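You operate a simulated robot arm through the tools that you are given. There is no shell and no other tool. Be economical: measure what you need, move in short steps, check, and stop when the job is done.

You are at the controls of a simulated robot arm. One attempt, no reset.

Task
Take the white cap from the inside of the parts tray and put it on the top of the white bench. Then take the black cap and put it on the top of the white bench. Then take the small grey filter from the top of the wood-topped bench and leave it on the top of the rear bench. Then put the blue filter on the top of the rear bench away on the side shelf of the grey cabinet. Then put the green cup on the top of the side table. Then open the yellow bin, fetch the orange cover from the inside of the yellow bin and set it on the top of the pale bench, then shut the bin. Then lift the blue drum flap open. Keep to this order. Set down upright: blue filter, green cup.

The check looks at the end state, three seconds after you hand in, the way a careful person would. Anything else that was tipped, shoved, dropped, spilled or broken makes it a failure. Lids that push on must go on centred and level and be pressed home; caps that screw on are set level and turned clockwise until they are tight.

Robot
A 5-joint arm with a two-finger parallel gripper on a trunk, on a base that drives. Base frame: it is fixed to the floor where the robot stands at the start and does not move with it; the origin is under the middle of the robot, x ahead of it, y to its left, z up; the surface under the hand at the start is at about z = 900. Readings come in mm, degrees, newtons and seconds.
It reaches about 1134 mm from its shoulder. Its first joint turns from -149.0 to 149.0 degrees. Places, roughly: black cap (4x4x2 cm) [700, -200, 900]; blue drum flap [600, 12500, 1100]; blue filter (6x6x10 cm) [-700, -1600, 1000]; green cup (7x7x10 cm) [-1300, -1900, 900]; orange cover (18x18x7 cm) [2800, 10500, 400]; side shelf of the grey cabinet (26x15 cm) [140, 11420, 860]; small grey filter (4x4x4 cm) [800, 1100, 900]; top of the pale bench [3600, 13600, 900]; top of the rear bench [-1200, -1700, 900]; top of the side table [400, -900, 700]; top of the white bench [-2700, 400, 900]; white cap (4x4x2 cm) [700, -100, 900]; yellow bin [2800, 10400, 300]. Payload 1.57 kg.
Tool frame: the origin (TCP) lies between the finger pads and is the grasp point; the fingertips stand 30 mm ahead of it; z points along the fingers, y is the line along which they close. The gripper opens to 110 mm. The fingers are 24 mm wide and 12 mm thick; the gripper's body (48 by 112 mm) begins 78 mm behind the TCP.
Orientation is told as [roll, pitch, yaw] about the base's x, y, z axes, in that order, counted from this pose: with the fingers straight down and closing along the base's y, the tool's x points along the base's -x, its y along +y and its z along -z.

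Tools
- The arm moves only by the tool move_arm. Its arguments are lists of equal length, an entry for each row: "translation": the shift along the tool's x, y, z in mm, a list of three; "delta_rot": the turn, a rotation vector about the tool's x, y, z in degrees, a list of three; "hand": the gripper command, from -1 (fully open) to 1 (shut), values between in proportion. In form: {"translation": [[tx, ty, tz], ...], "delta_rot": [[rx, ry, rz], ...], "hand": [hand, ...]}. A call has 1 to 10 rows; each row is the pose to reach, as a shift and turn from the pose commanded when the call began, along the tool's axes at that moment. Each row takes 0.2 s and may step no farther than 50 mm and 8.6 degrees from the row before; otherwise, or with a gripper value out of range, the whole call is refused. Where a pose cannot be reached the arm comes as near as it can. A force on the tool above 40 N (or 10 N above the force at the start of the call, whichever is more), or a blocked arm, ends the call early, and 0.2 s more pass. The fingers move at their own pace (about 72 mm/s each) and stop on an object; they squeeze with about 33 N. The grip force told is the motor's: it shows also when the fingers shut on nothing. Time passes only in rows, and 0.2 s behind the last, so rows that repeat a pose let the fingers close. It gives the time, the measured TCP pose, the force on the tool (base axes), the opening and the grip force at its end, in the units of the frame above (readings bear some noise), with the torque about the TCP (base axes, N m) and any sound that the robot's microphone picked up.
- Cameras (640 x 400 px; columns grow to the right, rows downward): "scene" is now at [12.9, 124.1, 1910.3]; the picture's right is [-0.68, -0.73, 0.00], its down [-0.55, 0.51, -0.66] and it looks along [0.49, -0.45, -0.75] (base axes); focal length 248 px, centre (320, 200). "wrist" rides on the gripper at [70, 16, -141] in the tool frame; the picture's right is [-0.23, 0.97, 0.00], its down [-0.85, -0.20, -0.48] and it looks along [-0.47, -0.11, 0.88] (tool axes); focal length 222 px, centre (320, 200). There is no depth. A picture from a camera that has moved, and an enlarged one, comes with that camera's place and axes in the base frame and with its lens.
- grab_frame(camera): a new picture of that camera. The clock stands still meanwhile.
- raise_lower(by): slides the trunk up (or, below 0, down) by that many mm; the arm and the scene camera ride with it, the base frame stays. It gives what a move gives, with no picture.
- steer(legs): drives the robot by 1 to 6 legs, each [ahead, turn to the left] in mm and degrees, along the robot's own axes; the way and the turn of a leg run together, so that a leg with both is an arc; at most 1500 mm and 180 degrees a leg. The arm and the cameras ride along, it lands a little off, and it stops where it bumps. It gives what a move gives.
- head_to(pan, tilt): turns the head with the scene camera to pan (to the left, within 155 degrees either way) and tilt (down, from -29 to 69), counted from straight ahead of the robot. It gives what a move gives.
- close_up(camera, box): a new picture of the part [left, top, right, bottom] of that camera's present view, enlarged. The clock stands still meanwhile.
- finish_job(): hands the job in; it is judged then, once.

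Work in short steps. Places have to be worked out from the pictures, the camera data and where the tool is seen: move nearer, look again, correct. Check each grasp and each placing, and mend what went wrong. You have 217 turns and 198 pictures in all, those below and enlarged ones among them. Open the gripper and draw the arm clear of the work before you hand the job in, unless the task says otherwise; then end with one line.

The tools are called after "Call:" as name(argument=value, ...) on one line, values as JSON. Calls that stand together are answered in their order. move_arm: Moves the arm, as the interface text tells. Its arguments: {"type":"object","properties":{"translation":{"type":"array","items":{"type":"array","items":{"type":"number"}}},"delta_rot":{"type":"array","items":{"type":"array","items":{"type":"number"}}},"hand":{"type":"array","items":{"type":"number"}}},"required":["translation","delta_rot","hand"]} The other tools are called the same way: raise_lower (by) slides the trunk up or down; steer (legs) drives the base; head_to (pan, tilt) turns the head that bears the scene camera; grab_frame (camera) takes a picture; close_up (camera, box) takes an enlarged picture of a part of a camera's view; finish_job () hands the job in.

At the start:

```text
clock: 0.0
position: [776.1, -250.4, 1197.4]
tcp_rot: [0.1, 0.0, -0.4]
contact_force: [0.1, -0.1, -0.1]
moment: [-0.01, 0.01, 0.0]
gripper_width: 110.1
grip_force: 0.2
trunk travel left (down, up): [-930.0, 40.0]
robot x, y, heading: [-1.0, 4.3, -0.3]
head pan, tilt: [-42.8, 48.5]
```

scene: 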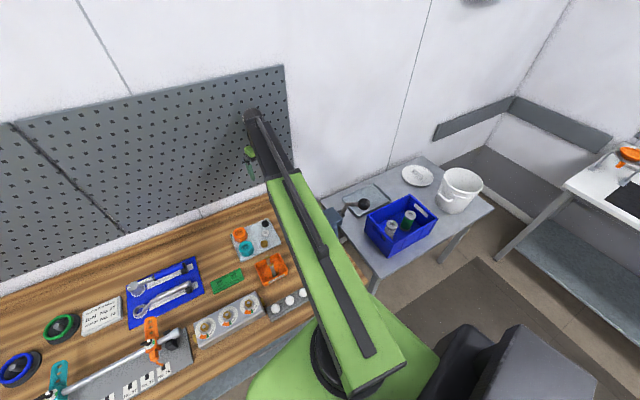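
wrist: 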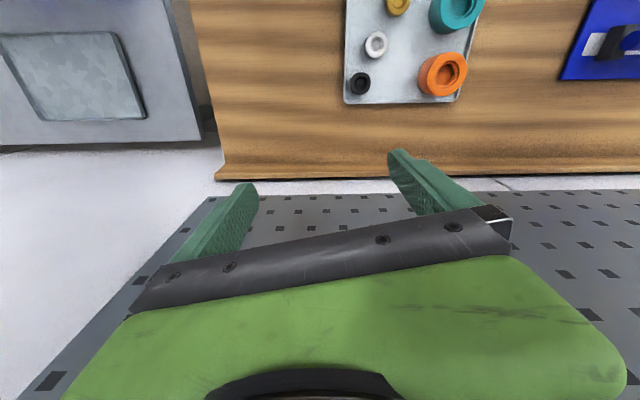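

The wrist view shows the white and the black cap in the grey tray below me, near (682,-137) and (729,-171). I take an enlarged look to fix them.

Call:
close_up(camera="wrist", box=[320, 0, 500, 112])

Call:
close_up(camera="scene", box=[180, 200, 340, 300])

```text
3.56 times, centred on (410, 56) of wrist
camera zoom: at [707.4, -234.4, 1338.8], right [0.23, 0.97, 0.0], down [0.85, -0.21, 0.48], along [0.47, -0.11, -0.88], focal length 790 px, centre (0, 712)
```

zoom: 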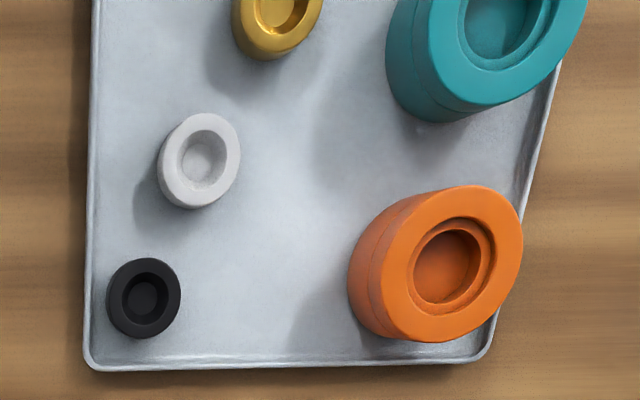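

```text
4.00 times, centred on (260, 250) of scene
camera zoom: at [12.9, 124.1, 1910.3], right [-0.68, -0.73, 0.0], down [-0.55, 0.51, -0.66], along [0.49, -0.45, -0.75], focal length 990 px, centre (560, 0)
```

zoom: 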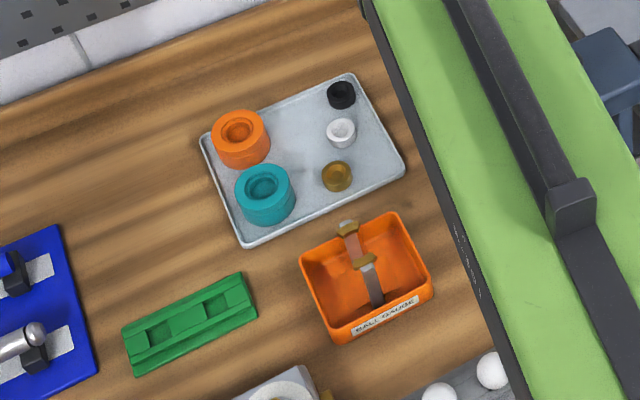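

Both views agree: white cap at about (685,-138), black at (732,-168), tops about z 920. I move above the white cap with the fingers half-open and look again.

Call:
move_arm(translation=[[18, 23, 35], [36, 45, 70], [54, 68, 105], [72, 90, 140], [92, 112, 177]], delta_rot=[[0, 0, 0], [0, 0, 0], [0, 0, 0], [0, 0, 0], [0, 0, 0]], hand=[-0.27, -0.27, -0.27, -0.27, -0.27])

Call:
grab_frame(camera="wrist")

Call:
close_up(camera="scene", box=[180, 200, 340, 300])

```text
clock: 1.2
position: [687.8, -137.6, 1197.3]
tcp_rot: [0.0, 0.0, -0.5]
contact_force: [0.2, 0.1, 0.0]
moment: [-0.02, -0.02, -0.01]
gripper_width: 69.8
grip_force: 0.0
out of reach, approached as far as the arm can: row 1, 2, 3, 4, 5
trunk travel left (down, up): [-930.0, 40.0]
robot x, y, heading: [0.4, 10.7, -0.0]
head pan, tilt: [-42.8, 48.5]
```

```text
193 pictures are left
camera wrist: at [618.1, -122.1, 1339.1], right [0.24, 0.97, 0.0], down [0.85, -0.21, 0.48], along [0.47, -0.11, -0.88], focal length 222 px, centre (320, 200)
```

wrist: 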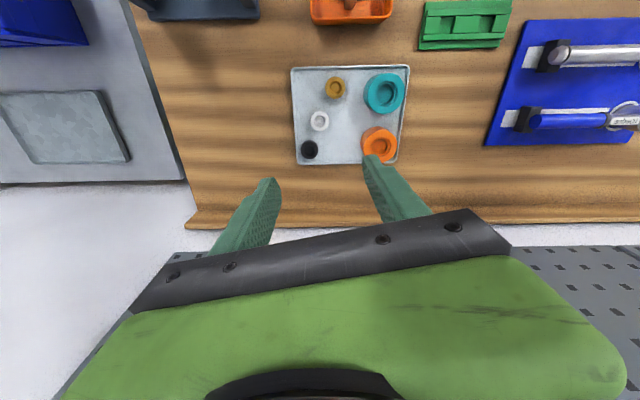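

```text
4.00 times, centred on (260, 250) of scene
camera zoom: at [12.4, 124.7, 1910.2], right [-0.68, -0.73, 0.0], down [-0.55, 0.51, -0.66], along [0.49, -0.45, -0.75], focal length 990 px, centre (560, 0)
```

zoom: 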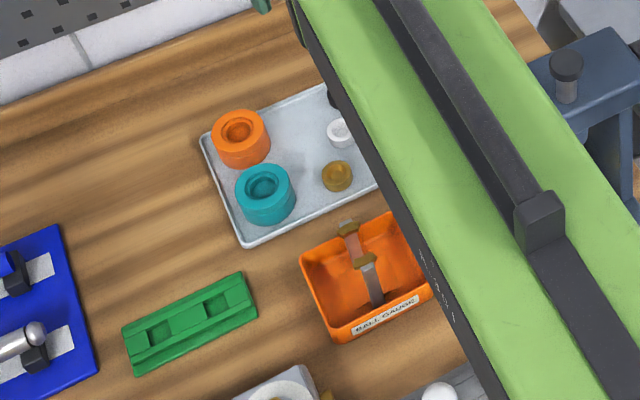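

The arm itself can't descend with the fingers down, so I'll lower with the trunk. The cap re-measures at (684,-137.5), which is right under the tool. I lower by 200 and check.

Call:
raise_lower(by=-200)

Call:
grab_frame(camera="wrist")

```text
clock: 3.4
position: [687.9, -139.3, 998.4]
tcp_rot: [0.1, 0.0, -0.4]
contact_force: [0.6, -0.9, -0.5]
moment: [0.02, 0.01, -0.02]
gripper_width: 69.8
grip_force: 0.1
trunk travel left (down, up): [-730.0, 240.0]
robot x, y, heading: [-0.1, 6.3, -0.2]
head pan, tilt: [-42.8, 48.5]
```

```text
191 pictures are left
camera wrist: at [618.8, -122.8, 1138.9], right [0.23, 0.97, 0.0], down [0.85, -0.21, 0.48], along [0.47, -0.11, -0.88], focal length 222 px, centre (320, 200)
```

wrist: 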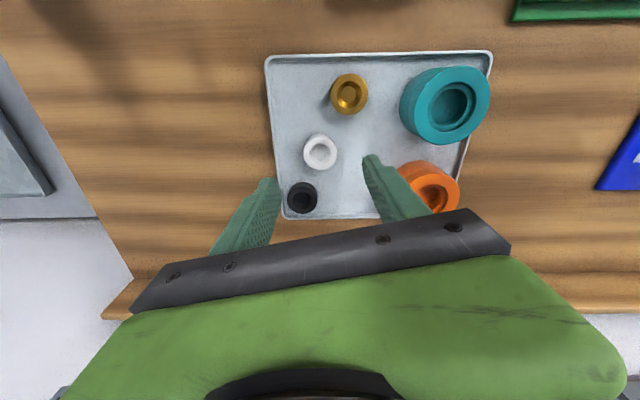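

White cap measures (682,-137). I shift 5 mm back, then lower to z≈940.

Call:
move_arm(translation=[[5, 1, 0]], delta_rot=[[0, 0, 0]], hand=[-0.27])

Call:
raise_lower(by=-59)

Call:
grab_frame(camera="wrist")

```text
clock: 3.8
position: [682.6, -138.3, 997.0]
tcp_rot: [-0.1, 0.0, -0.4]
contact_force: [0.0, 0.2, 0.7]
moment: [0.02, 0.01, 0.01]
gripper_width: 69.9
grip_force: 0.1
trunk travel left (down, up): [-730.0, 240.0]
robot x, y, heading: [2.1, 3.6, 0.1]
head pan, tilt: [-42.8, 48.5]
```

```text
clock: 4.6
position: [681.6, -138.2, 941.8]
tcp_rot: [-0.2, -0.2, -0.4]
contact_force: [0.2, 2.7, 20.9]
moment: [-0.82, 0.19, 0.03]
gripper_width: 67.9
grip_force: 0.0
trunk travel left (down, up): [-674.0, 296.0]
robot x, y, heading: [3.1, 6.1, -0.1]
head pan, tilt: [-42.8, 48.5]
stopped: the force on the tool passed its limit at 97 N (the readings are from after the stop); the commanded pose is now the measured one
```

```text
190 pictures are left
camera wrist: at [613.3, -121.5, 1083.0], right [0.23, 0.97, -0.01], down [0.85, -0.2, 0.48], along [0.47, -0.12, -0.88], focal length 222 px, centre (320, 200)
```

wrist: 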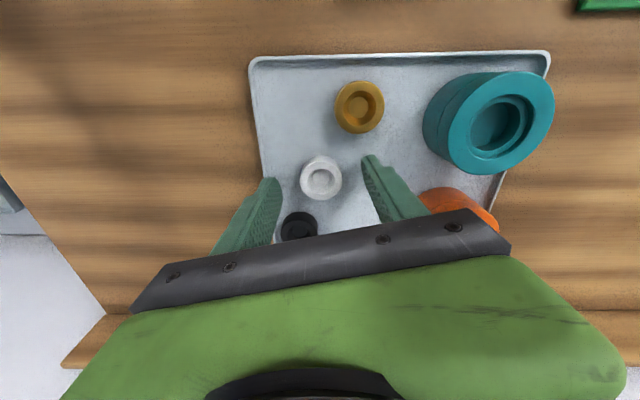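

The outer finger rests on the tray rim (rim top about z 912). I lift 6 mm, narrow the opening to 54 mm, and lower inside the rim.

Call:
raise_lower(by=6)

Call:
move_arm(translation=[[0, 0, 0], [0, 0, 0]], delta_rot=[[0, 0, 0], [0, 0, 0]], hand=[0.02, 0.02])

Call:
raise_lower(by=-8)

```text
clock: 5.2
position: [683.9, -139.5, 946.6]
tcp_rot: [-0.3, -0.1, -0.4]
contact_force: [-0.6, -0.4, -0.2]
moment: [0.01, 0.02, -0.05]
gripper_width: 69.7
grip_force: 0.1
trunk travel left (down, up): [-680.0, 290.0]
robot x, y, heading: [-1.4, 5.2, -0.3]
head pan, tilt: [-42.8, 48.5]
```

```text
clock: 5.8
position: [682.5, -138.1, 946.7]
tcp_rot: [-0.3, -0.1, -0.4]
contact_force: [-0.4, 0.2, -0.4]
moment: [0.02, 0.0, 0.01]
gripper_width: 54.0
grip_force: 0.0
trunk travel left (down, up): [-680.0, 290.0]
robot x, y, heading: [-2.1, 6.0, -0.1]
head pan, tilt: [-42.8, 48.5]
```

```text
clock: 6.4
position: [683.5, -138.2, 938.6]
tcp_rot: [-0.3, -0.1, -0.3]
contact_force: [0.3, -0.2, 0.2]
moment: [-0.01, 0.03, -0.01]
gripper_width: 54.1
grip_force: 0.2
trunk travel left (down, up): [-672.0, 298.0]
robot x, y, heading: [-0.0, 7.6, 0.1]
head pan, tilt: [-42.8, 48.5]
```

Now at z 938.6, free of the rim. I close on the white cap, wait, and lift.

Call:
move_arm(translation=[[0, 0, 0], [0, 0, 0], [0, 0, 0], [0, 0, 0]], delta_rot=[[0, 0, 0], [0, 0, 0], [0, 0, 0], [0, 0, 0]], hand=[1, 1, 1, 1])

Call:
raise_lower(by=150)

Call:
grab_frame(camera="wrist")

Call:
head_to(pan=150, tilt=20)

Call:
grab_frame(camera="scene")

```text
clock: 7.4
position: [683.1, -138.3, 938.4]
tcp_rot: [-0.3, -0.1, -0.4]
contact_force: [0.0, 0.0, 0.7]
moment: [0.02, -0.03, 0.0]
gripper_width: 32.1
grip_force: 33.1
trunk travel left (down, up): [-672.0, 298.0]
robot x, y, heading: [-0.5, 5.5, 0.0]
head pan, tilt: [-42.8, 48.5]
```

```text
clock: 9.1
position: [683.6, -138.7, 1088.6]
tcp_rot: [-0.2, -0.2, -0.5]
contact_force: [0.5, 0.0, -0.3]
moment: [0.0, 0.05, -0.03]
gripper_width: 32.1
grip_force: 33.1
trunk travel left (down, up): [-822.0, 148.0]
robot x, y, heading: [-0.4, 5.2, 0.1]
head pan, tilt: [-42.8, 48.5]
```

```text
189 pictures are left
camera wrist: at [614.3, -121.8, 1230.1], right [0.23, 0.97, 0.0], down [0.85, -0.2, 0.48], along [0.47, -0.12, -0.88], focal length 222 px, centre (320, 200)
```

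wrist: 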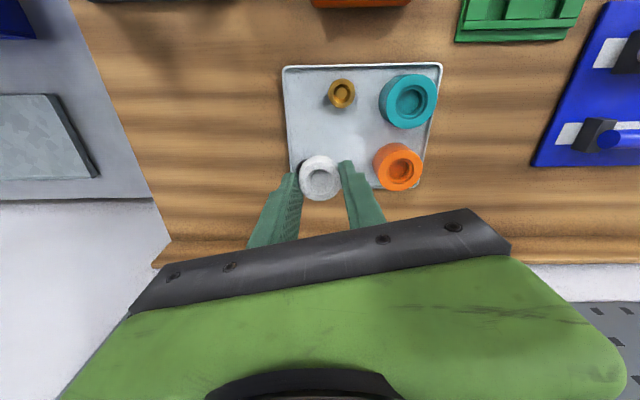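

```text
clock: 11.9
position: [683.1, -137.0, 1087.2]
tcp_rot: [-0.3, -0.1, -0.4]
contact_force: [-0.2, -0.1, 0.6]
moment: [-0.03, 0.0, 0.0]
gripper_width: 32.2
grip_force: 33.0
trunk travel left (down, up): [-822.0, 148.0]
robot x, y, heading: [2.1, 7.1, 0.2]
head pan, tilt: [150.0, 20.0]
```

```text
188 pictures are left
camera scene: at [-125.3, 223.8, 1845.3], right [0.5, 0.87, 0.0], down [0.3, -0.17, -0.94], along [-0.81, 0.47, -0.34], focal length 248 px, centre (320, 200)
```

scene: 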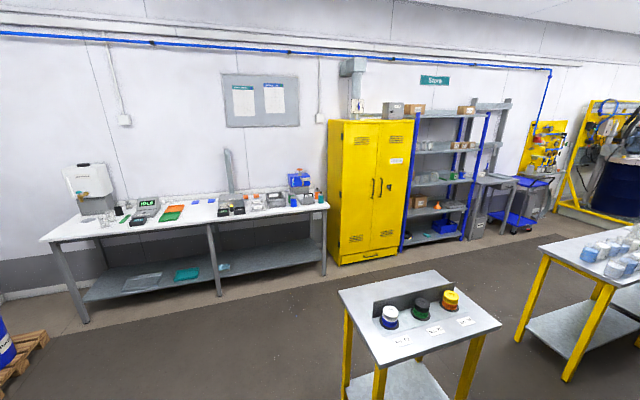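

The white cap is held (32 mm grip). The white bench is the long one on the left in this view; I zoom in for free space on it.

Call:
close_up(camera="scene", box=[30, 150, 350, 350])

Call:
close_up(camera="scene", box=[90, 170, 250, 270])

```text
2.00 times, centred on (190, 250) of scene
camera zoom: at [-125.3, 223.8, 1845.3], right [0.5, 0.87, 0.0], down [0.3, -0.17, -0.94], along [-0.81, 0.47, -0.34], focal length 495 px, centre (580, 100)
```

zoom: 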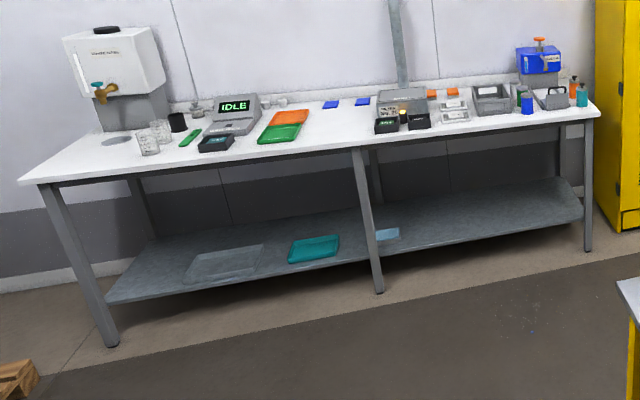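

```text
4.00 times, centred on (170, 220) of scene
camera zoom: at [-125.3, 223.8, 1845.3], right [0.5, 0.87, 0.0], down [0.3, -0.17, -0.94], along [-0.81, 0.47, -0.34], focal length 990 px, centre (920, 120)
```

zoom: 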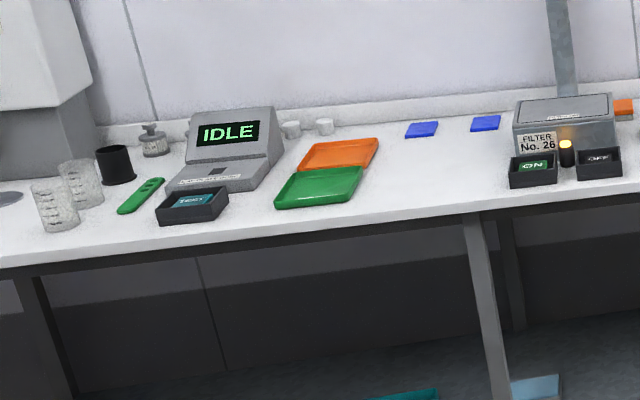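

Free space lies between the green tray and the "FILTER" box, around (-2535,300); the bench front edge there is at x≈-2390 and turned about 13°. I raise the trunk, back off, turn right and approach part-way, then look.

Call:
raise_lower(by=110)

Call:
steer(legs=[[-500, 0], [0, -100], [0, -87.6], [900, 0], [0, -5.6]])

Call:
head_to(pan=0, tilt=35)

Call:
grab_frame(camera="scene")

Call:
grab_frame(camera="wrist")

```text
clock: 13.4
position: [683.4, -138.4, 1199.5]
tcp_rot: [-0.3, -0.2, -0.4]
contact_force: [-0.1, 0.1, -0.4]
moment: [0.01, -0.01, -0.01]
gripper_width: 32.6
grip_force: 33.1
trunk travel left (down, up): [-932.0, 38.0]
robot x, y, heading: [4.4, 7.0, -0.1]
head pan, tilt: [150.0, 20.0]
```

```text
clock: 29.1
position: [-2026.5, 410.8, 1200.1]
tcp_rot: [-0.3, -0.1, 166.9]
contact_force: [-0.4, 0.2, -0.5]
moment: [0.01, -0.01, 0.02]
gripper_width: 32.2
grip_force: 33.2
trunk travel left (down, up): [-932.0, 38.0]
robot x, y, heading: [-1388.8, 148.9, 167.9]
head pan, tilt: [150.0, 20.0]
```

```text
clock: 31.5
position: [-2026.7, 411.2, 1198.5]
tcp_rot: [-0.3, 0.0, 166.9]
contact_force: [0.4, -0.7, -0.4]
moment: [-0.02, -0.01, 0.03]
gripper_width: 32.2
grip_force: 33.0
trunk travel left (down, up): [-932.0, 38.0]
robot x, y, heading: [-1387.3, 154.9, 168.1]
head pan, tilt: [0.0, 35.0]
```

```text
185 pictures are left
camera scene: at [-1464.4, -3.5, 1931.4], right [0.21, 0.98, 0.0], down [0.56, -0.12, -0.82], along [-0.8, 0.17, -0.57], focal length 248 px, centre (320, 200)
```

scene: 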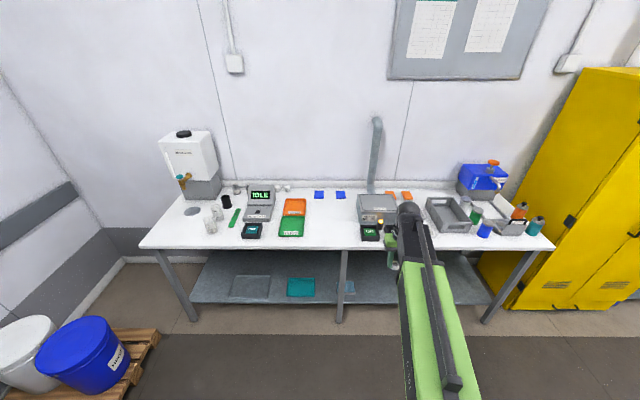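

```text
184 pictures are left
camera wrist: at [-1962.2, 378.0, 1340.1], right [-0.44, -0.9, 0.0], down [-0.79, 0.39, 0.48], along [-0.43, 0.22, -0.88], focal length 222 px, centre (320, 200)
```

wrist: 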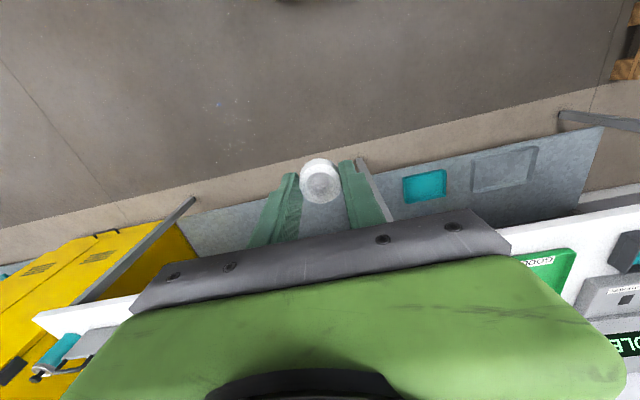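

Robot at (-1388,152), heading 168°. The free spot on the white bench is about (-2555,330). I drive 450 ahead, then swing the tool 189 mm left and 45 ahead, and check.

Call:
steer(legs=[[450, 0]])

Call:
move_arm(translation=[[-10, 45, 0], [-20, 90, 0], [-30, 130, 0], [-40, 165, 0], [-45, 189, 0]], delta_rot=[[0, 0, 0], [0, 0, 0], [0, 0, 0], [0, 0, 0], [0, 0, 0]], hand=[1, 1, 1, 1, 1])

Call:
head_to(pan=0, tilt=50)

Call:
grab_frame(camera="scene")

Call:
grab_frame(camera="wrist")

```text
clock: 34.2
position: [-2467.6, 504.2, 1199.1]
tcp_rot: [-0.2, -0.1, 166.8]
contact_force: [-0.2, -0.6, -0.7]
moment: [-0.02, -0.04, -0.01]
gripper_width: 32.3
grip_force: 33.6
trunk travel left (down, up): [-932.0, 38.0]
robot x, y, heading: [-1824.3, 247.4, 168.0]
head pan, tilt: [0.0, 35.0]
```

```text
clock: 35.4
position: [-2555.2, 329.4, 1197.1]
tcp_rot: [-0.4, -0.1, 166.9]
contact_force: [0.1, 0.0, 0.5]
moment: [0.01, -0.01, 0.0]
gripper_width: 32.1
grip_force: 32.4
trunk travel left (down, up): [-932.0, 38.0]
robot x, y, heading: [-1822.6, 245.6, 168.0]
head pan, tilt: [0.0, 35.0]
```

```text
clock: 36.2
position: [-2553.8, 330.4, 1199.6]
tcp_rot: [-0.3, 0.0, 166.9]
contact_force: [0.1, 0.5, -0.6]
moment: [-0.01, 0.0, 0.03]
gripper_width: 32.0
grip_force: 33.1
trunk travel left (down, up): [-932.0, 38.0]
robot x, y, heading: [-1827.8, 248.2, 168.0]
head pan, tilt: [0.0, 50.0]
```

```text
183 pictures are left
camera scene: at [-1892.8, 87.7, 1909.7], right [0.21, 0.98, 0.0], down [0.75, -0.16, -0.64], along [-0.63, 0.13, -0.77], focal length 248 px, centre (320, 200)
```

scene: 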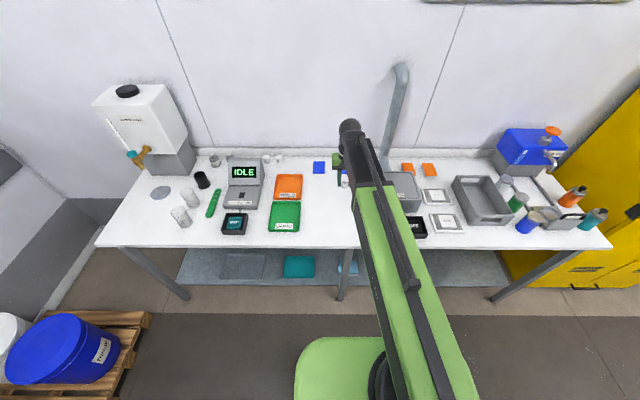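

```text
182 pictures are left
camera wrist: at [-2489.0, 297.0, 1340.1], right [-0.44, -0.9, 0.0], down [-0.79, 0.39, 0.48], along [-0.43, 0.22, -0.88], focal length 222 px, centre (320, 200)
```

wrist: 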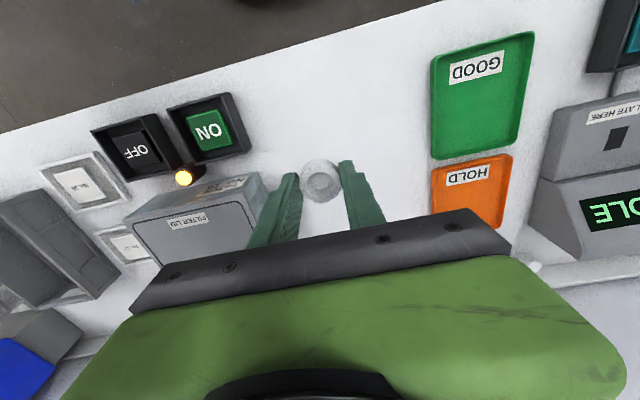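

The spot below is clear. I shift 40 mm left to leave room for the second cap and lower toward the bench.

Call:
move_arm(translation=[[0, 40, 0]], delta_rot=[[0, 0, 0]], hand=[1])

Call:
raise_lower(by=-252)

Call:
grab_frame(camera="wrist")

Call:
raise_lower(by=-7)

```text
clock: 36.6
position: [-2563.0, 289.8, 1199.3]
tcp_rot: [-0.2, 0.0, 166.9]
contact_force: [-0.9, 0.0, 0.1]
moment: [0.01, 0.01, 0.0]
gripper_width: 32.3
grip_force: 32.9
trunk travel left (down, up): [-932.0, 38.0]
robot x, y, heading: [-1826.1, 248.6, 167.8]
head pan, tilt: [0.0, 50.0]
```

```text
clock: 39.2
position: [-2563.3, 291.8, 946.2]
tcp_rot: [-0.3, -0.1, 166.9]
contact_force: [-0.4, -0.5, -0.5]
moment: [0.0, 0.0, -0.02]
gripper_width: 32.3
grip_force: 33.4
trunk travel left (down, up): [-680.0, 290.0]
robot x, y, heading: [-1826.0, 246.2, 167.8]
head pan, tilt: [0.0, 50.0]
```

```text
181 pictures are left
camera wrist: at [-2497.6, 258.4, 1088.2], right [-0.44, -0.9, 0.0], down [-0.79, 0.39, 0.48], along [-0.43, 0.22, -0.88], focal length 222 px, centre (320, 200)
```

wrist: 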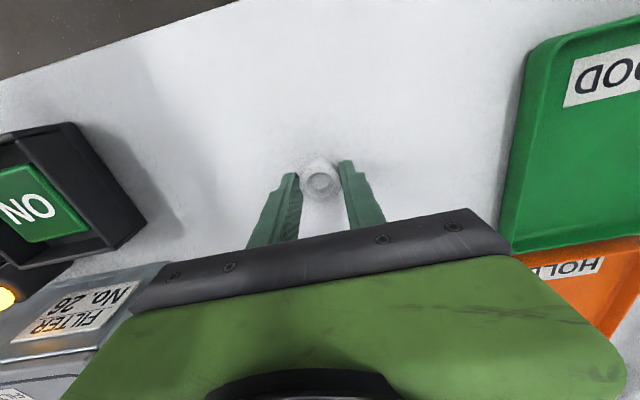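

```text
clock: 39.7
position: [-2563.9, 290.3, 939.6]
tcp_rot: [-0.3, 0.0, 166.8]
contact_force: [-0.5, 0.2, 0.2]
moment: [-0.02, -0.02, 0.02]
gripper_width: 32.0
grip_force: 32.9
trunk travel left (down, up): [-673.0, 297.0]
robot x, y, heading: [-1826.2, 247.2, 167.9]
head pan, tilt: [0.0, 50.0]
```

No contact yet at 939.6; I lower in small steps until it touches.

Call:
raise_lower(by=-3)

Call:
raise_lower(by=-2)

```text
clock: 40.2
position: [-2563.1, 291.1, 937.4]
tcp_rot: [-0.4, -0.1, 166.9]
contact_force: [-0.7, -0.3, 0.0]
moment: [0.02, 0.0, -0.02]
gripper_width: 32.3
grip_force: 32.8
trunk travel left (down, up): [-670.0, 300.0]
robot x, y, heading: [-1824.8, 246.7, 168.2]
head pan, tilt: [0.0, 50.0]
```

```text
clock: 40.8
position: [-2562.7, 291.4, 934.3]
tcp_rot: [-0.3, -0.1, 166.9]
contact_force: [0.9, -1.1, -0.7]
moment: [0.01, -0.02, 0.01]
gripper_width: 32.1
grip_force: 32.5
trunk travel left (down, up): [-668.0, 302.0]
robot x, y, heading: [-1823.5, 248.6, 167.9]
head pan, tilt: [0.0, 50.0]
```

Call:
raise_lower(by=-2)

Call:
raise_lower(by=-2)

```text
clock: 41.3
position: [-2563.1, 290.1, 932.1]
tcp_rot: [-0.4, -0.1, 166.9]
contact_force: [1.0, 0.0, 0.1]
moment: [0.01, 0.02, 0.0]
gripper_width: 32.2
grip_force: 33.2
trunk travel left (down, up): [-666.0, 304.0]
robot x, y, heading: [-1829.8, 245.1, 167.9]
head pan, tilt: [0.0, 50.0]
```

```text
clock: 41.8
position: [-2561.7, 291.1, 931.9]
tcp_rot: [-0.2, -0.2, 166.9]
contact_force: [-6.7, 0.1, 23.0]
moment: [0.01, 0.22, 0.01]
gripper_width: 32.2
grip_force: 32.7
trunk travel left (down, up): [-664.0, 306.0]
robot x, y, heading: [-1823.0, 252.6, 167.9]
head pan, tilt: [0.0, 50.0]
```

Contact at z 932 (23 N): the cap is on the bench. I open the fingers and lift away.

Call:
move_arm(translation=[[0, 0, 0], [0, 0, 0], [0, 0, 0]], delta_rot=[[0, 0, 0], [0, 0, 0], [0, 0, 0]], hand=[0.0, 0.0, 0.0])

Call:
raise_lower(by=268)

Call:
grab_frame(camera="wrist")

```text
clock: 42.6
position: [-2562.2, 291.0, 930.0]
tcp_rot: [-0.3, -0.1, 166.9]
contact_force: [0.9, 0.4, -0.5]
moment: [-0.02, 0.0, 0.01]
gripper_width: 55.1
grip_force: 0.2
trunk travel left (down, up): [-664.0, 306.0]
robot x, y, heading: [-1826.0, 248.8, 168.0]
head pan, tilt: [0.0, 50.0]
```

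```text
clock: 45.3
position: [-2562.4, 291.5, 1198.7]
tcp_rot: [-0.2, -0.1, 166.9]
contact_force: [-0.3, -0.3, -0.2]
moment: [-0.02, 0.06, -0.02]
gripper_width: 54.9
grip_force: 0.1
trunk travel left (down, up): [-932.0, 38.0]
robot x, y, heading: [-1824.2, 245.9, 168.1]
head pan, tilt: [0.0, 50.0]
```

```text
180 pictures are left
camera wrist: at [-2497.6, 258.4, 1340.1], right [-0.44, -0.9, 0.0], down [-0.79, 0.39, 0.48], along [-0.43, 0.22, -0.88], focal length 222 px, centre (320, 200)
```

wrist: 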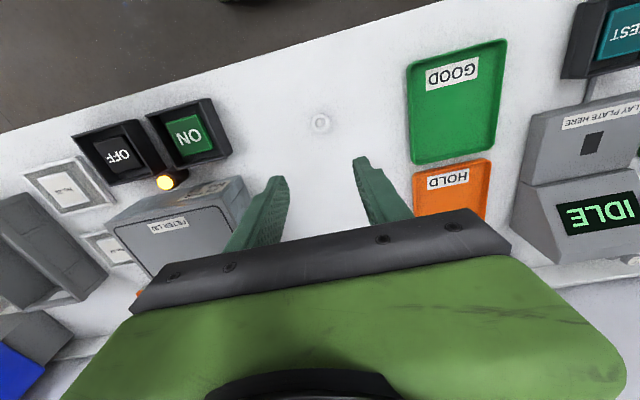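

The white cap stands cleanly on the bench. I drive back to the wood bench for the black cap (turning left, away from the jar table).

Call:
steer(legs=[[-425, 0], [0, 95], [0, 90.6], [1390, 0], [0, 6.3]])

Call:
grab_frame(camera="wrist")

Call:
grab_frame(camera="scene")

```text
clock: 62.9
position: [711.2, 113.0, 1200.0]
tcp_rot: [-0.3, 0.0, -1.0]
contact_force: [0.7, 0.1, 0.5]
moment: [0.0, -0.03, 0.01]
gripper_width: 55.0
grip_force: 0.0
trunk travel left (down, up): [-932.0, 38.0]
robot x, y, heading: [-16.1, 15.4, -0.6]
head pan, tilt: [0.0, 50.0]
```

```text
179 pictures are left
camera wrist: at [641.5, 130.9, 1340.8], right [0.24, 0.97, 0.0], down [0.85, -0.21, 0.48], along [0.47, -0.12, -0.88], focal length 222 px, centre (320, 200)
```

wrist: 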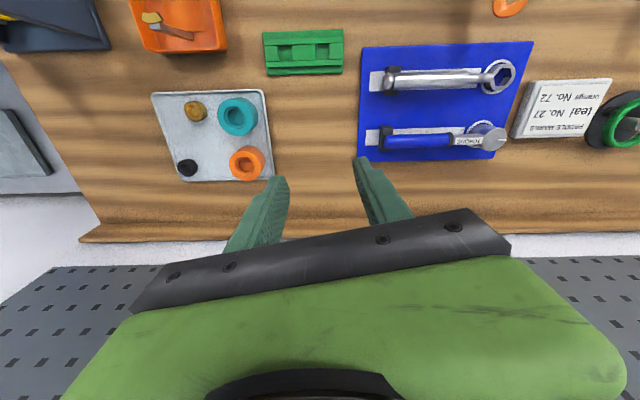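

```text
178 pictures are left
camera scene: at [12.5, 187.5, 1909.8], right [-0.01, -1.0, 0.0], down [-0.77, 0.01, -0.64], along [0.64, -0.01, -0.77], focal length 248 px, centre (320, 200)
```

scene: 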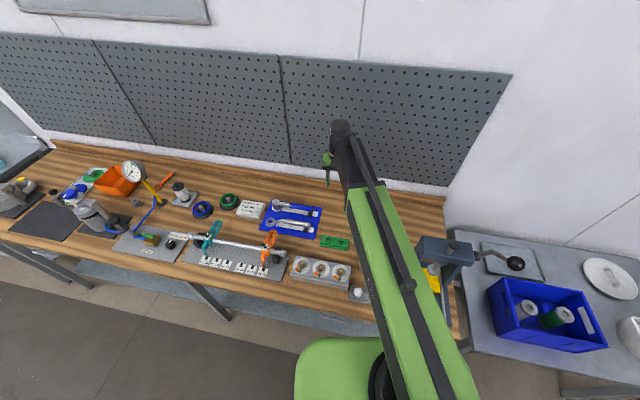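

Black cap again measures (733,-170). I swing the tool above it.

Call:
move_arm(translation=[[-4, -47, 0], [-8, -94, 0], [-12, -141, 0], [-17, -188, 0], [-22, -235, 0], [-26, -282, 0]], delta_rot=[[0, 0, 0], [0, 0, 0], [0, 0, 0], [0, 0, 0], [0, 0, 0], [0, 0, 0]], hand=[-0.09, -0.09, -0.09, -0.09, -0.09, -0.09])

Call:
raise_lower(by=-200)

Call:
grab_frame(camera="wrist")

```text
clock: 64.3
position: [732.6, -168.8, 1198.8]
tcp_rot: [-0.2, 0.0, -1.0]
contact_force: [0.7, -0.9, 0.4]
moment: [0.01, -0.03, -0.01]
gripper_width: 59.9
grip_force: 0.1
trunk travel left (down, up): [-932.0, 38.0]
robot x, y, heading: [-16.0, 16.2, -0.4]
head pan, tilt: [0.0, 50.0]
```

```text
clock: 66.5
position: [733.4, -167.9, 998.1]
tcp_rot: [-0.3, -0.1, -1.0]
contact_force: [0.2, 0.1, -0.2]
moment: [-0.02, 0.01, 0.0]
gripper_width: 60.1
grip_force: 0.0
trunk travel left (down, up): [-732.0, 238.0]
robot x, y, heading: [-20.5, 15.8, -0.7]
head pan, tilt: [0.0, 50.0]
```

```text
177 pictures are left
camera wrist: at [663.8, -150.9, 1140.2], right [0.24, 0.97, 0.0], down [0.85, -0.21, 0.48], along [0.47, -0.12, -0.88], focal length 222 px, centre (320, 200)
```

wrist: 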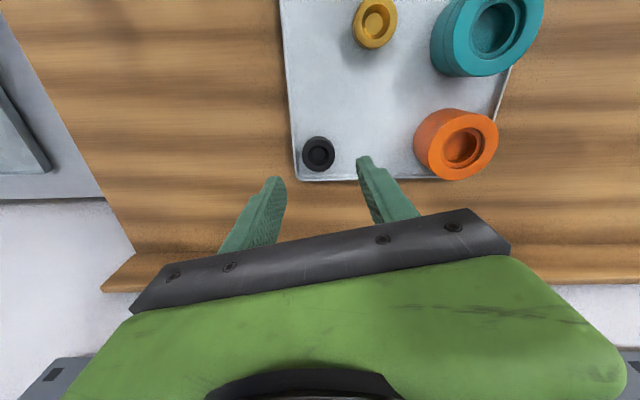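

Cap at (728,-168). I shift 4 mm back, lower to z≈944 (fingertips just over the rim) and close.

Call:
move_arm(translation=[[4, 0, 0]], delta_rot=[[0, 0, 0]], hand=[-0.09])

Call:
raise_lower(by=-53.5)

Call:
move_arm(translation=[[0, 0, 0], [0, 0, 0], [0, 0, 0], [0, 0, 0]], delta_rot=[[0, 0, 0], [0, 0, 0], [0, 0, 0], [0, 0, 0]], hand=[1, 1, 1, 1])

```text
clock: 66.9
position: [728.8, -168.6, 998.7]
tcp_rot: [-0.2, -0.1, -1.0]
contact_force: [-0.5, 0.2, -0.2]
moment: [-0.04, 0.04, 0.0]
gripper_width: 60.0
grip_force: 0.0
trunk travel left (down, up): [-732.0, 238.0]
robot x, y, heading: [-14.9, 15.0, -0.5]
head pan, tilt: [0.0, 50.0]
```

```text
clock: 67.9
position: [728.3, -167.5, 945.2]
tcp_rot: [-0.3, -0.2, -0.9]
contact_force: [0.9, 0.9, -1.1]
moment: [0.01, 0.02, -0.02]
gripper_width: 59.9
grip_force: 0.1
trunk travel left (down, up): [-678.0, 292.0]
robot x, y, heading: [-18.7, 17.9, -0.5]
head pan, tilt: [0.0, 50.0]
```

```text
clock: 68.9
position: [730.1, -167.3, 943.8]
tcp_rot: [-0.3, -0.1, -1.1]
contact_force: [0.6, -0.1, 0.8]
moment: [-0.01, 0.03, -0.01]
gripper_width: 31.8
grip_force: 32.8
trunk travel left (down, up): [-678.0, 292.0]
robot x, y, heading: [-17.6, 18.6, -0.6]
head pan, tilt: [0.0, 50.0]
```

Black cap gripped (31.8 mm). I lift, drive back to the white bench the same way, and check.

Call:
raise_lower(by=254)

Call:
steer(legs=[[-500, 0], [0, -100], [0, -88.6], [1325, 0], [0, -2.5]])

Call:
grab_frame(camera="wrist")

```text
clock: 71.5
position: [729.5, -168.1, 1198.8]
tcp_rot: [-0.3, -0.2, -1.0]
contact_force: [-0.3, 0.1, 0.0]
moment: [0.03, -0.03, 0.04]
gripper_width: 32.0
grip_force: 32.9
trunk travel left (down, up): [-932.0, 38.0]
robot x, y, heading: [-19.3, 15.0, -0.5]
head pan, tilt: [0.0, 50.0]
```

```text
clock: 89.1
position: [-2519.5, 578.4, 1198.5]
tcp_rot: [-0.3, -0.2, 167.4]
contact_force: [-0.2, 0.4, 0.6]
moment: [0.0, -0.02, 0.0]
gripper_width: 32.1
grip_force: 33.1
trunk travel left (down, up): [-932.0, 38.0]
robot x, y, heading: [-1821.2, 245.6, 168.1]
head pan, tilt: [0.0, 50.0]
```

```text
176 pictures are left
camera wrist: at [-2454.2, 544.8, 1340.5], right [-0.43, -0.9, 0.0], down [-0.79, 0.38, 0.48], along [-0.43, 0.21, -0.88], focal length 222 px, centre (320, 200)
```

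wrist: 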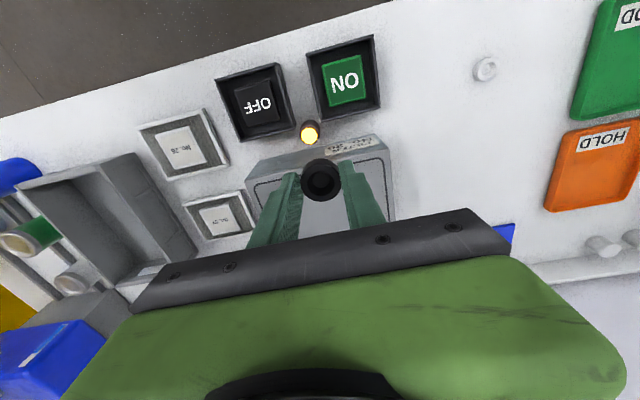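

White cap remains at (-2557,295). I move the black cap to (-2546,372), 75 mm beside it, and check before lowering.

Call:
move_arm(translation=[[4, 42, 0], [8, 84, 0], [12, 126, 0], [16, 168, 0], [19, 207, 0]], delta_rot=[[0, 0, 0], [0, 0, 0], [0, 0, 0], [0, 0, 0], [0, 0, 0]], hand=[1, 1, 1, 1, 1])

Call:
raise_lower(by=-240)

Call:
grab_frame(camera="wrist")

```text
clock: 90.3
position: [-2544.5, 369.7, 1199.4]
tcp_rot: [-0.4, -0.1, 167.4]
contact_force: [0.1, 0.3, -0.3]
moment: [0.01, -0.06, -0.02]
gripper_width: 31.9
grip_force: 33.1
trunk travel left (down, up): [-932.0, 38.0]
robot x, y, heading: [-1826.0, 248.7, 168.2]
head pan, tilt: [0.0, 50.0]
```

```text
clock: 92.8
position: [-2544.7, 370.3, 959.4]
tcp_rot: [-0.2, -0.1, 167.5]
contact_force: [1.5, -0.2, 0.2]
moment: [0.0, 0.0, -0.02]
gripper_width: 32.1
grip_force: 33.1
trunk travel left (down, up): [-692.0, 278.0]
robot x, y, heading: [-1822.7, 244.8, 168.3]
head pan, tilt: [0.0, 50.0]
```

```text
175 pictures are left
camera wrist: at [-2479.8, 338.1, 1100.7], right [-0.43, -0.9, 0.0], down [-0.79, 0.38, 0.48], along [-0.43, 0.21, -0.88], focal length 222 px, centre (320, 200)
```

wrist: 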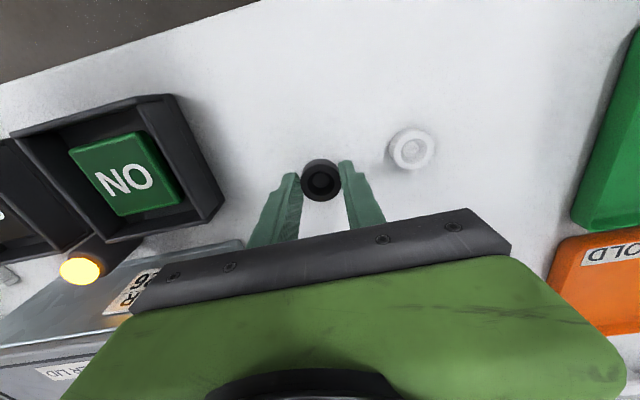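

Clear all round. Contact is expected near TCP z 937; I lower 20 and then in small steps.

Call:
raise_lower(by=-20)

Call:
raise_lower(by=-2)

Call:
raise_lower(by=-1.5)

```text
clock: 93.4
position: [-2545.1, 371.5, 938.2]
tcp_rot: [-0.3, 0.0, 167.4]
contact_force: [-0.2, -0.1, 0.5]
moment: [-0.03, 0.0, 0.01]
gripper_width: 32.0
grip_force: 32.4
trunk travel left (down, up): [-672.0, 298.0]
robot x, y, heading: [-1825.4, 247.6, 168.1]
head pan, tilt: [0.0, 50.0]
```

```text
clock: 94.0
position: [-2544.6, 370.7, 938.4]
tcp_rot: [-0.3, -0.2, 167.3]
contact_force: [-5.5, 1.5, 23.0]
moment: [0.03, 0.29, 0.0]
gripper_width: 31.8
grip_force: 33.2
trunk travel left (down, up): [-670.0, 300.0]
robot x, y, heading: [-1825.9, 242.5, 168.3]
head pan, tilt: [0.0, 50.0]
```

```text
clock: 94.5
position: [-2544.3, 370.5, 935.8]
tcp_rot: [-0.3, -0.1, 167.4]
contact_force: [-3.3, 1.9, 21.4]
moment: [-0.01, 0.18, 0.01]
gripper_width: 31.8
grip_force: 33.1
trunk travel left (down, up): [-669.0, 301.0]
robot x, y, heading: [-1827.8, 245.4, 168.3]
head pan, tilt: [0.0, 50.0]
```

The black cap is on the bench. I release and lift, then verify.

Call:
move_arm(translation=[[0, 0, 0], [0, 0, 0], [0, 0, 0]], delta_rot=[[0, 0, 0], [0, 0, 0], [0, 0, 0]], hand=[0.0, 0.0, 0.0])

Call:
raise_lower(by=263)

Call:
grab_frame(camera="wrist")

```text
clock: 95.3
position: [-2545.1, 371.3, 935.3]
tcp_rot: [-0.4, -0.1, 167.4]
contact_force: [0.0, -0.9, 0.1]
moment: [0.0, 0.0, -0.02]
gripper_width: 55.2
grip_force: 0.1
trunk travel left (down, up): [-669.0, 301.0]
robot x, y, heading: [-1824.5, 249.0, 168.0]
head pan, tilt: [0.0, 50.0]
```

```text
clock: 98.0
position: [-2544.4, 370.7, 1198.8]
tcp_rot: [-0.2, -0.2, 167.4]
contact_force: [0.9, -0.4, 0.3]
moment: [0.03, 0.0, 0.02]
gripper_width: 55.1
grip_force: 0.1
trunk travel left (down, up): [-932.0, 38.0]
robot x, y, heading: [-1823.7, 249.0, 168.3]
head pan, tilt: [0.0, 50.0]
```

```text
174 pictures are left
camera wrist: at [-2479.9, 338.1, 1340.1], right [-0.43, -0.9, 0.0], down [-0.79, 0.38, 0.48], along [-0.43, 0.21, -0.88], focal length 222 px, centre (320, 200)
```

wrist: 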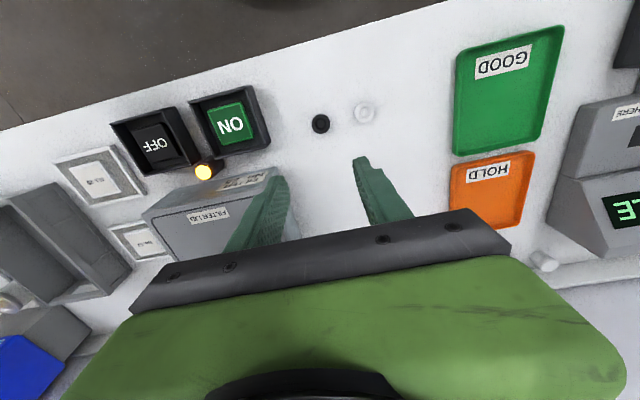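

Both caps stand on the white bench. Next the small grey filter; I drive to about (-350,20), heading 73°, and look at the wood bench's left part.

Call:
steer(legs=[[-425, 0], [0, 95], [0, 89.2], [1068, 0], [0, 81]])

Call:
head_to(pan=-30, tilt=30)

Call:
grab_frame(camera="scene")

Call:
head_to(pan=30, tilt=30)

Call:
grab_frame(camera="scene")

```text
clock: 116.9
position: [-188.8, 742.1, 1198.9]
tcp_rot: [-0.1, -0.2, 74.2]
contact_force: [0.5, -0.4, 0.3]
moment: [0.03, 0.08, 0.01]
gripper_width: 54.9
grip_force: 0.2
trunk travel left (down, up): [-932.0, 38.0]
robot x, y, heading: [-402.3, 46.0, 74.4]
head pan, tilt: [0.0, 50.0]
```

```text
clock: 117.9
position: [-191.7, 744.0, 1198.8]
tcp_rot: [-0.2, -0.1, 74.1]
contact_force: [1.3, -0.2, -0.6]
moment: [0.01, 0.01, -0.04]
gripper_width: 55.0
grip_force: 0.0
trunk travel left (down, up): [-932.0, 38.0]
robot x, y, heading: [-402.8, 44.3, 74.1]
head pan, tilt: [-30.0, 30.0]
```

```text
173 pictures are left
camera scene: at [-514.2, 109.3, 1939.2], right [0.7, -0.72, 0.0], down [-0.36, -0.35, -0.87], along [0.62, 0.61, -0.5], focal length 248 px, centre (320, 200)
```

scene: 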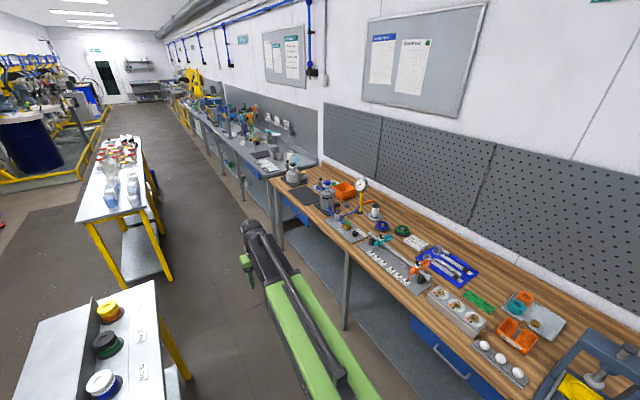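

```text
clock: 119.2
position: [-191.4, 743.8, 1198.0]
tcp_rot: [-0.3, -0.1, 74.0]
contact_force: [-0.6, 0.3, -1.5]
moment: [0.0, 0.01, 0.0]
gripper_width: 54.8
grip_force: 0.0
trunk travel left (down, up): [-932.0, 38.0]
robot x, y, heading: [-400.6, 41.9, 74.3]
head pan, tilt: [30.0, 30.0]
```

```text
172 pictures are left
camera scene: at [-601.4, 134.3, 1939.2], right [0.97, 0.25, 0.0], down [0.12, -0.48, -0.87], along [-0.21, 0.84, -0.5], focal length 248 px, centre (320, 200)
```

scene: 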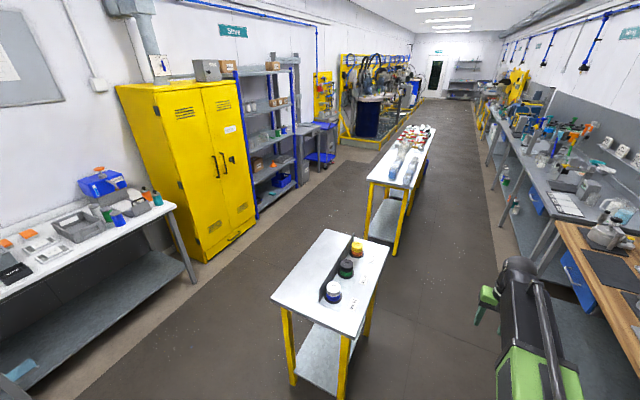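

The aisle and wood bench are seen. I zoom in on the bench near where the small grey filter should project, about (346,209) of the earlier view.

Call:
head_to(pan=-30, tilt=30)

Call:
close_up(camera="scene", box=[270, 150, 430, 250])

```text
clock: 120.5
position: [-191.2, 744.3, 1199.1]
tcp_rot: [-0.4, -0.1, 74.0]
contact_force: [0.0, -1.6, -0.2]
moment: [-0.01, -0.02, -0.01]
gripper_width: 54.9
grip_force: 0.1
trunk travel left (down, up): [-932.0, 38.0]
robot x, y, heading: [-405.0, 47.7, 74.2]
head pan, tilt: [-30.0, 30.0]
```

```text
4.00 times, centred on (350, 200) of scene
camera zoom: at [-514.6, 109.8, 1939.2], right [0.7, -0.72, 0.0], down [-0.36, -0.35, -0.87], along [0.62, 0.6, -0.5], focal length 990 px, centre (200, 200)
```

zoom: 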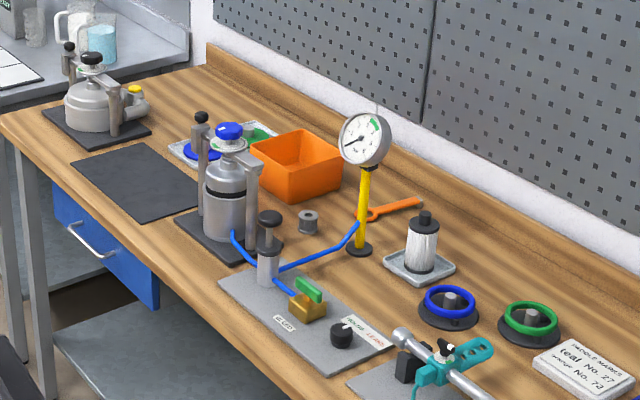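

The small grey filter is the little spool at about (843,1124), between a tall cylinder (671,1162, top ~1157) and a dial gauge (851,999, top ~1172). I raise the trunk fully and go to (-50,640) heading 29° to reach in between them.

Call:
raise_lower(by=38)

Call:
steer(legs=[[0, -15], [690, 0], [0, -30]])

Call:
head_to(pan=0, tilt=40)

Call:
grab_frame(camera="scene")

Call:
grab_frame(camera="wrist")

```text
clock: 121.3
position: [-191.0, 743.4, 1235.8]
tcp_rot: [-0.2, -0.1, 74.1]
contact_force: [-0.6, -0.4, -0.3]
moment: [0.01, 0.0, -0.01]
gripper_width: 54.6
grip_force: 0.0
trunk travel left (down, up): [-970.0, 0.0]
robot x, y, heading: [-400.8, 43.1, 74.3]
head pan, tilt: [-30.0, 30.0]
```

```text
clock: 127.5
position: [586.4, 990.4, 1237.4]
tcp_rot: [-0.4, -0.1, 29.5]
contact_force: [-0.5, 1.7, -0.4]
moment: [-0.04, -0.07, 0.03]
gripper_width: 55.1
grip_force: 0.1
trunk travel left (down, up): [-970.0, 0.0]
robot x, y, heading: [-50.1, 631.6, 29.9]
head pan, tilt: [-30.0, 30.0]
```

```text
clock: 128.4
position: [588.4, 988.2, 1237.7]
tcp_rot: [-0.2, -0.2, 29.5]
contact_force: [0.8, 0.3, 0.3]
moment: [0.02, -0.02, 0.0]
gripper_width: 55.0
grip_force: 0.0
trunk travel left (down, up): [-970.0, 0.0]
robot x, y, heading: [-45.9, 629.0, 29.7]
head pan, tilt: [0.0, 40.0]
```

```text
170 pictures are left
camera scene: at [-101.2, 797.9, 1961.9], right [0.5, -0.87, 0.0], down [-0.56, -0.32, -0.77], along [0.66, 0.38, -0.64], focal length 248 px, centre (320, 200)
```

scene: 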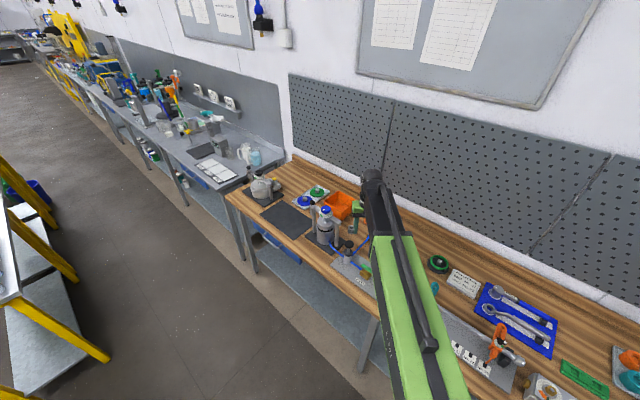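

```text
169 pictures are left
camera wrist: at [519.5, 967.0, 1378.4], right [-0.28, 0.96, 0.0], down [0.84, 0.25, 0.48], along [0.46, 0.13, -0.88], focal length 222 px, centre (320, 200)
```

wrist: 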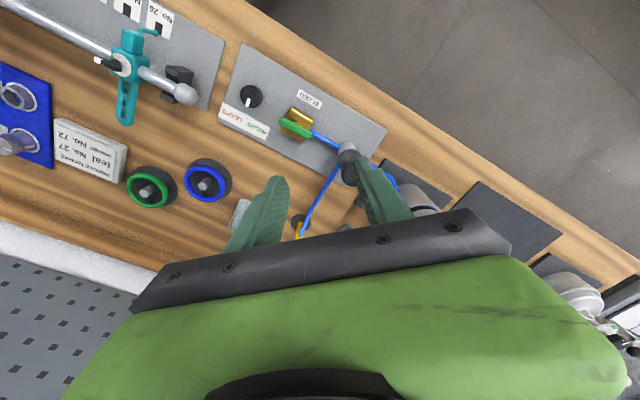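

The view is consistent (gauge foot at (855,1003)). I move the tool forward over the filter, high, and look down.

Call:
move_arm(translation=[[-48, -1, 0], [-96, -2, 0], [-144, -3, 0], [-192, -5, 0], [-240, -6, 0], [-280, -7, 0]], delta_rot=[[0, 0, 0], [0, 0, 0], [0, 0, 0], [0, 0, 0], [0, 0, 0], [0, 0, 0]], hand=[0, 0, 0, 0, 0, 0])

Call:
grab_frame(camera="wrist")

Call:
grab_frame(camera="scene")

```text
clock: 129.8
position: [779.8, 1089.1, 1236.0]
tcp_rot: [-0.3, -0.2, 29.5]
contact_force: [0.2, 0.6, 0.0]
moment: [0.02, 0.05, 0.01]
gripper_width: 55.0
grip_force: 0.0
out of reach, approached as far as the arm can: row 5, 6
trunk travel left (down, up): [-970.0, 0.0]
robot x, y, heading: [-50.5, 627.7, 30.1]
head pan, tilt: [0.0, 40.0]
```

```text
168 pictures are left
camera wrist: at [710.5, 1067.8, 1377.9], right [-0.28, 0.96, 0.0], down [0.84, 0.25, 0.48], along [0.46, 0.13, -0.88], focal length 222 px, centre (320, 200)
```

wrist: 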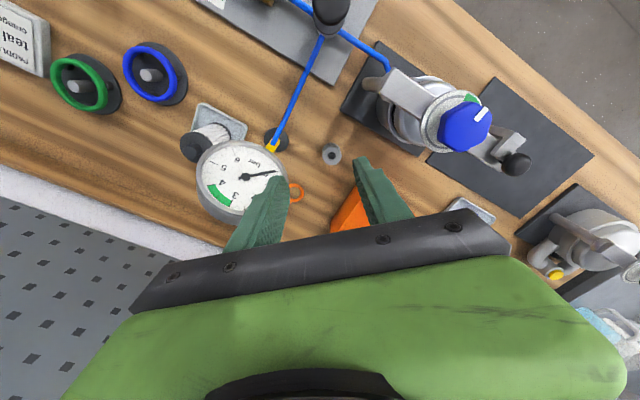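

```text
167 pictures are left
camera scene: at [-100.4, 798.1, 1961.9], right [0.5, -0.87, 0.0], down [-0.56, -0.32, -0.77], along [0.66, 0.38, -0.64], focal length 248 px, centre (320, 200)
```

scene: 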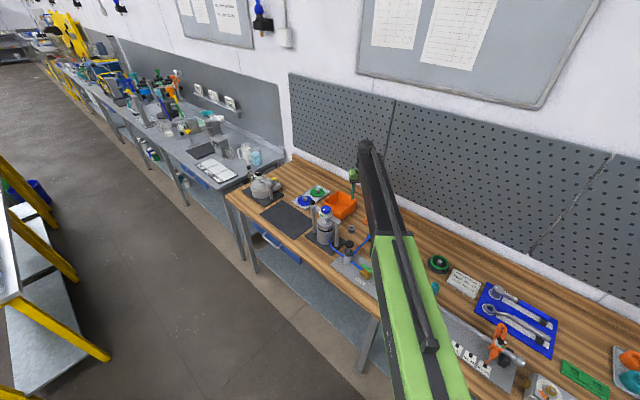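

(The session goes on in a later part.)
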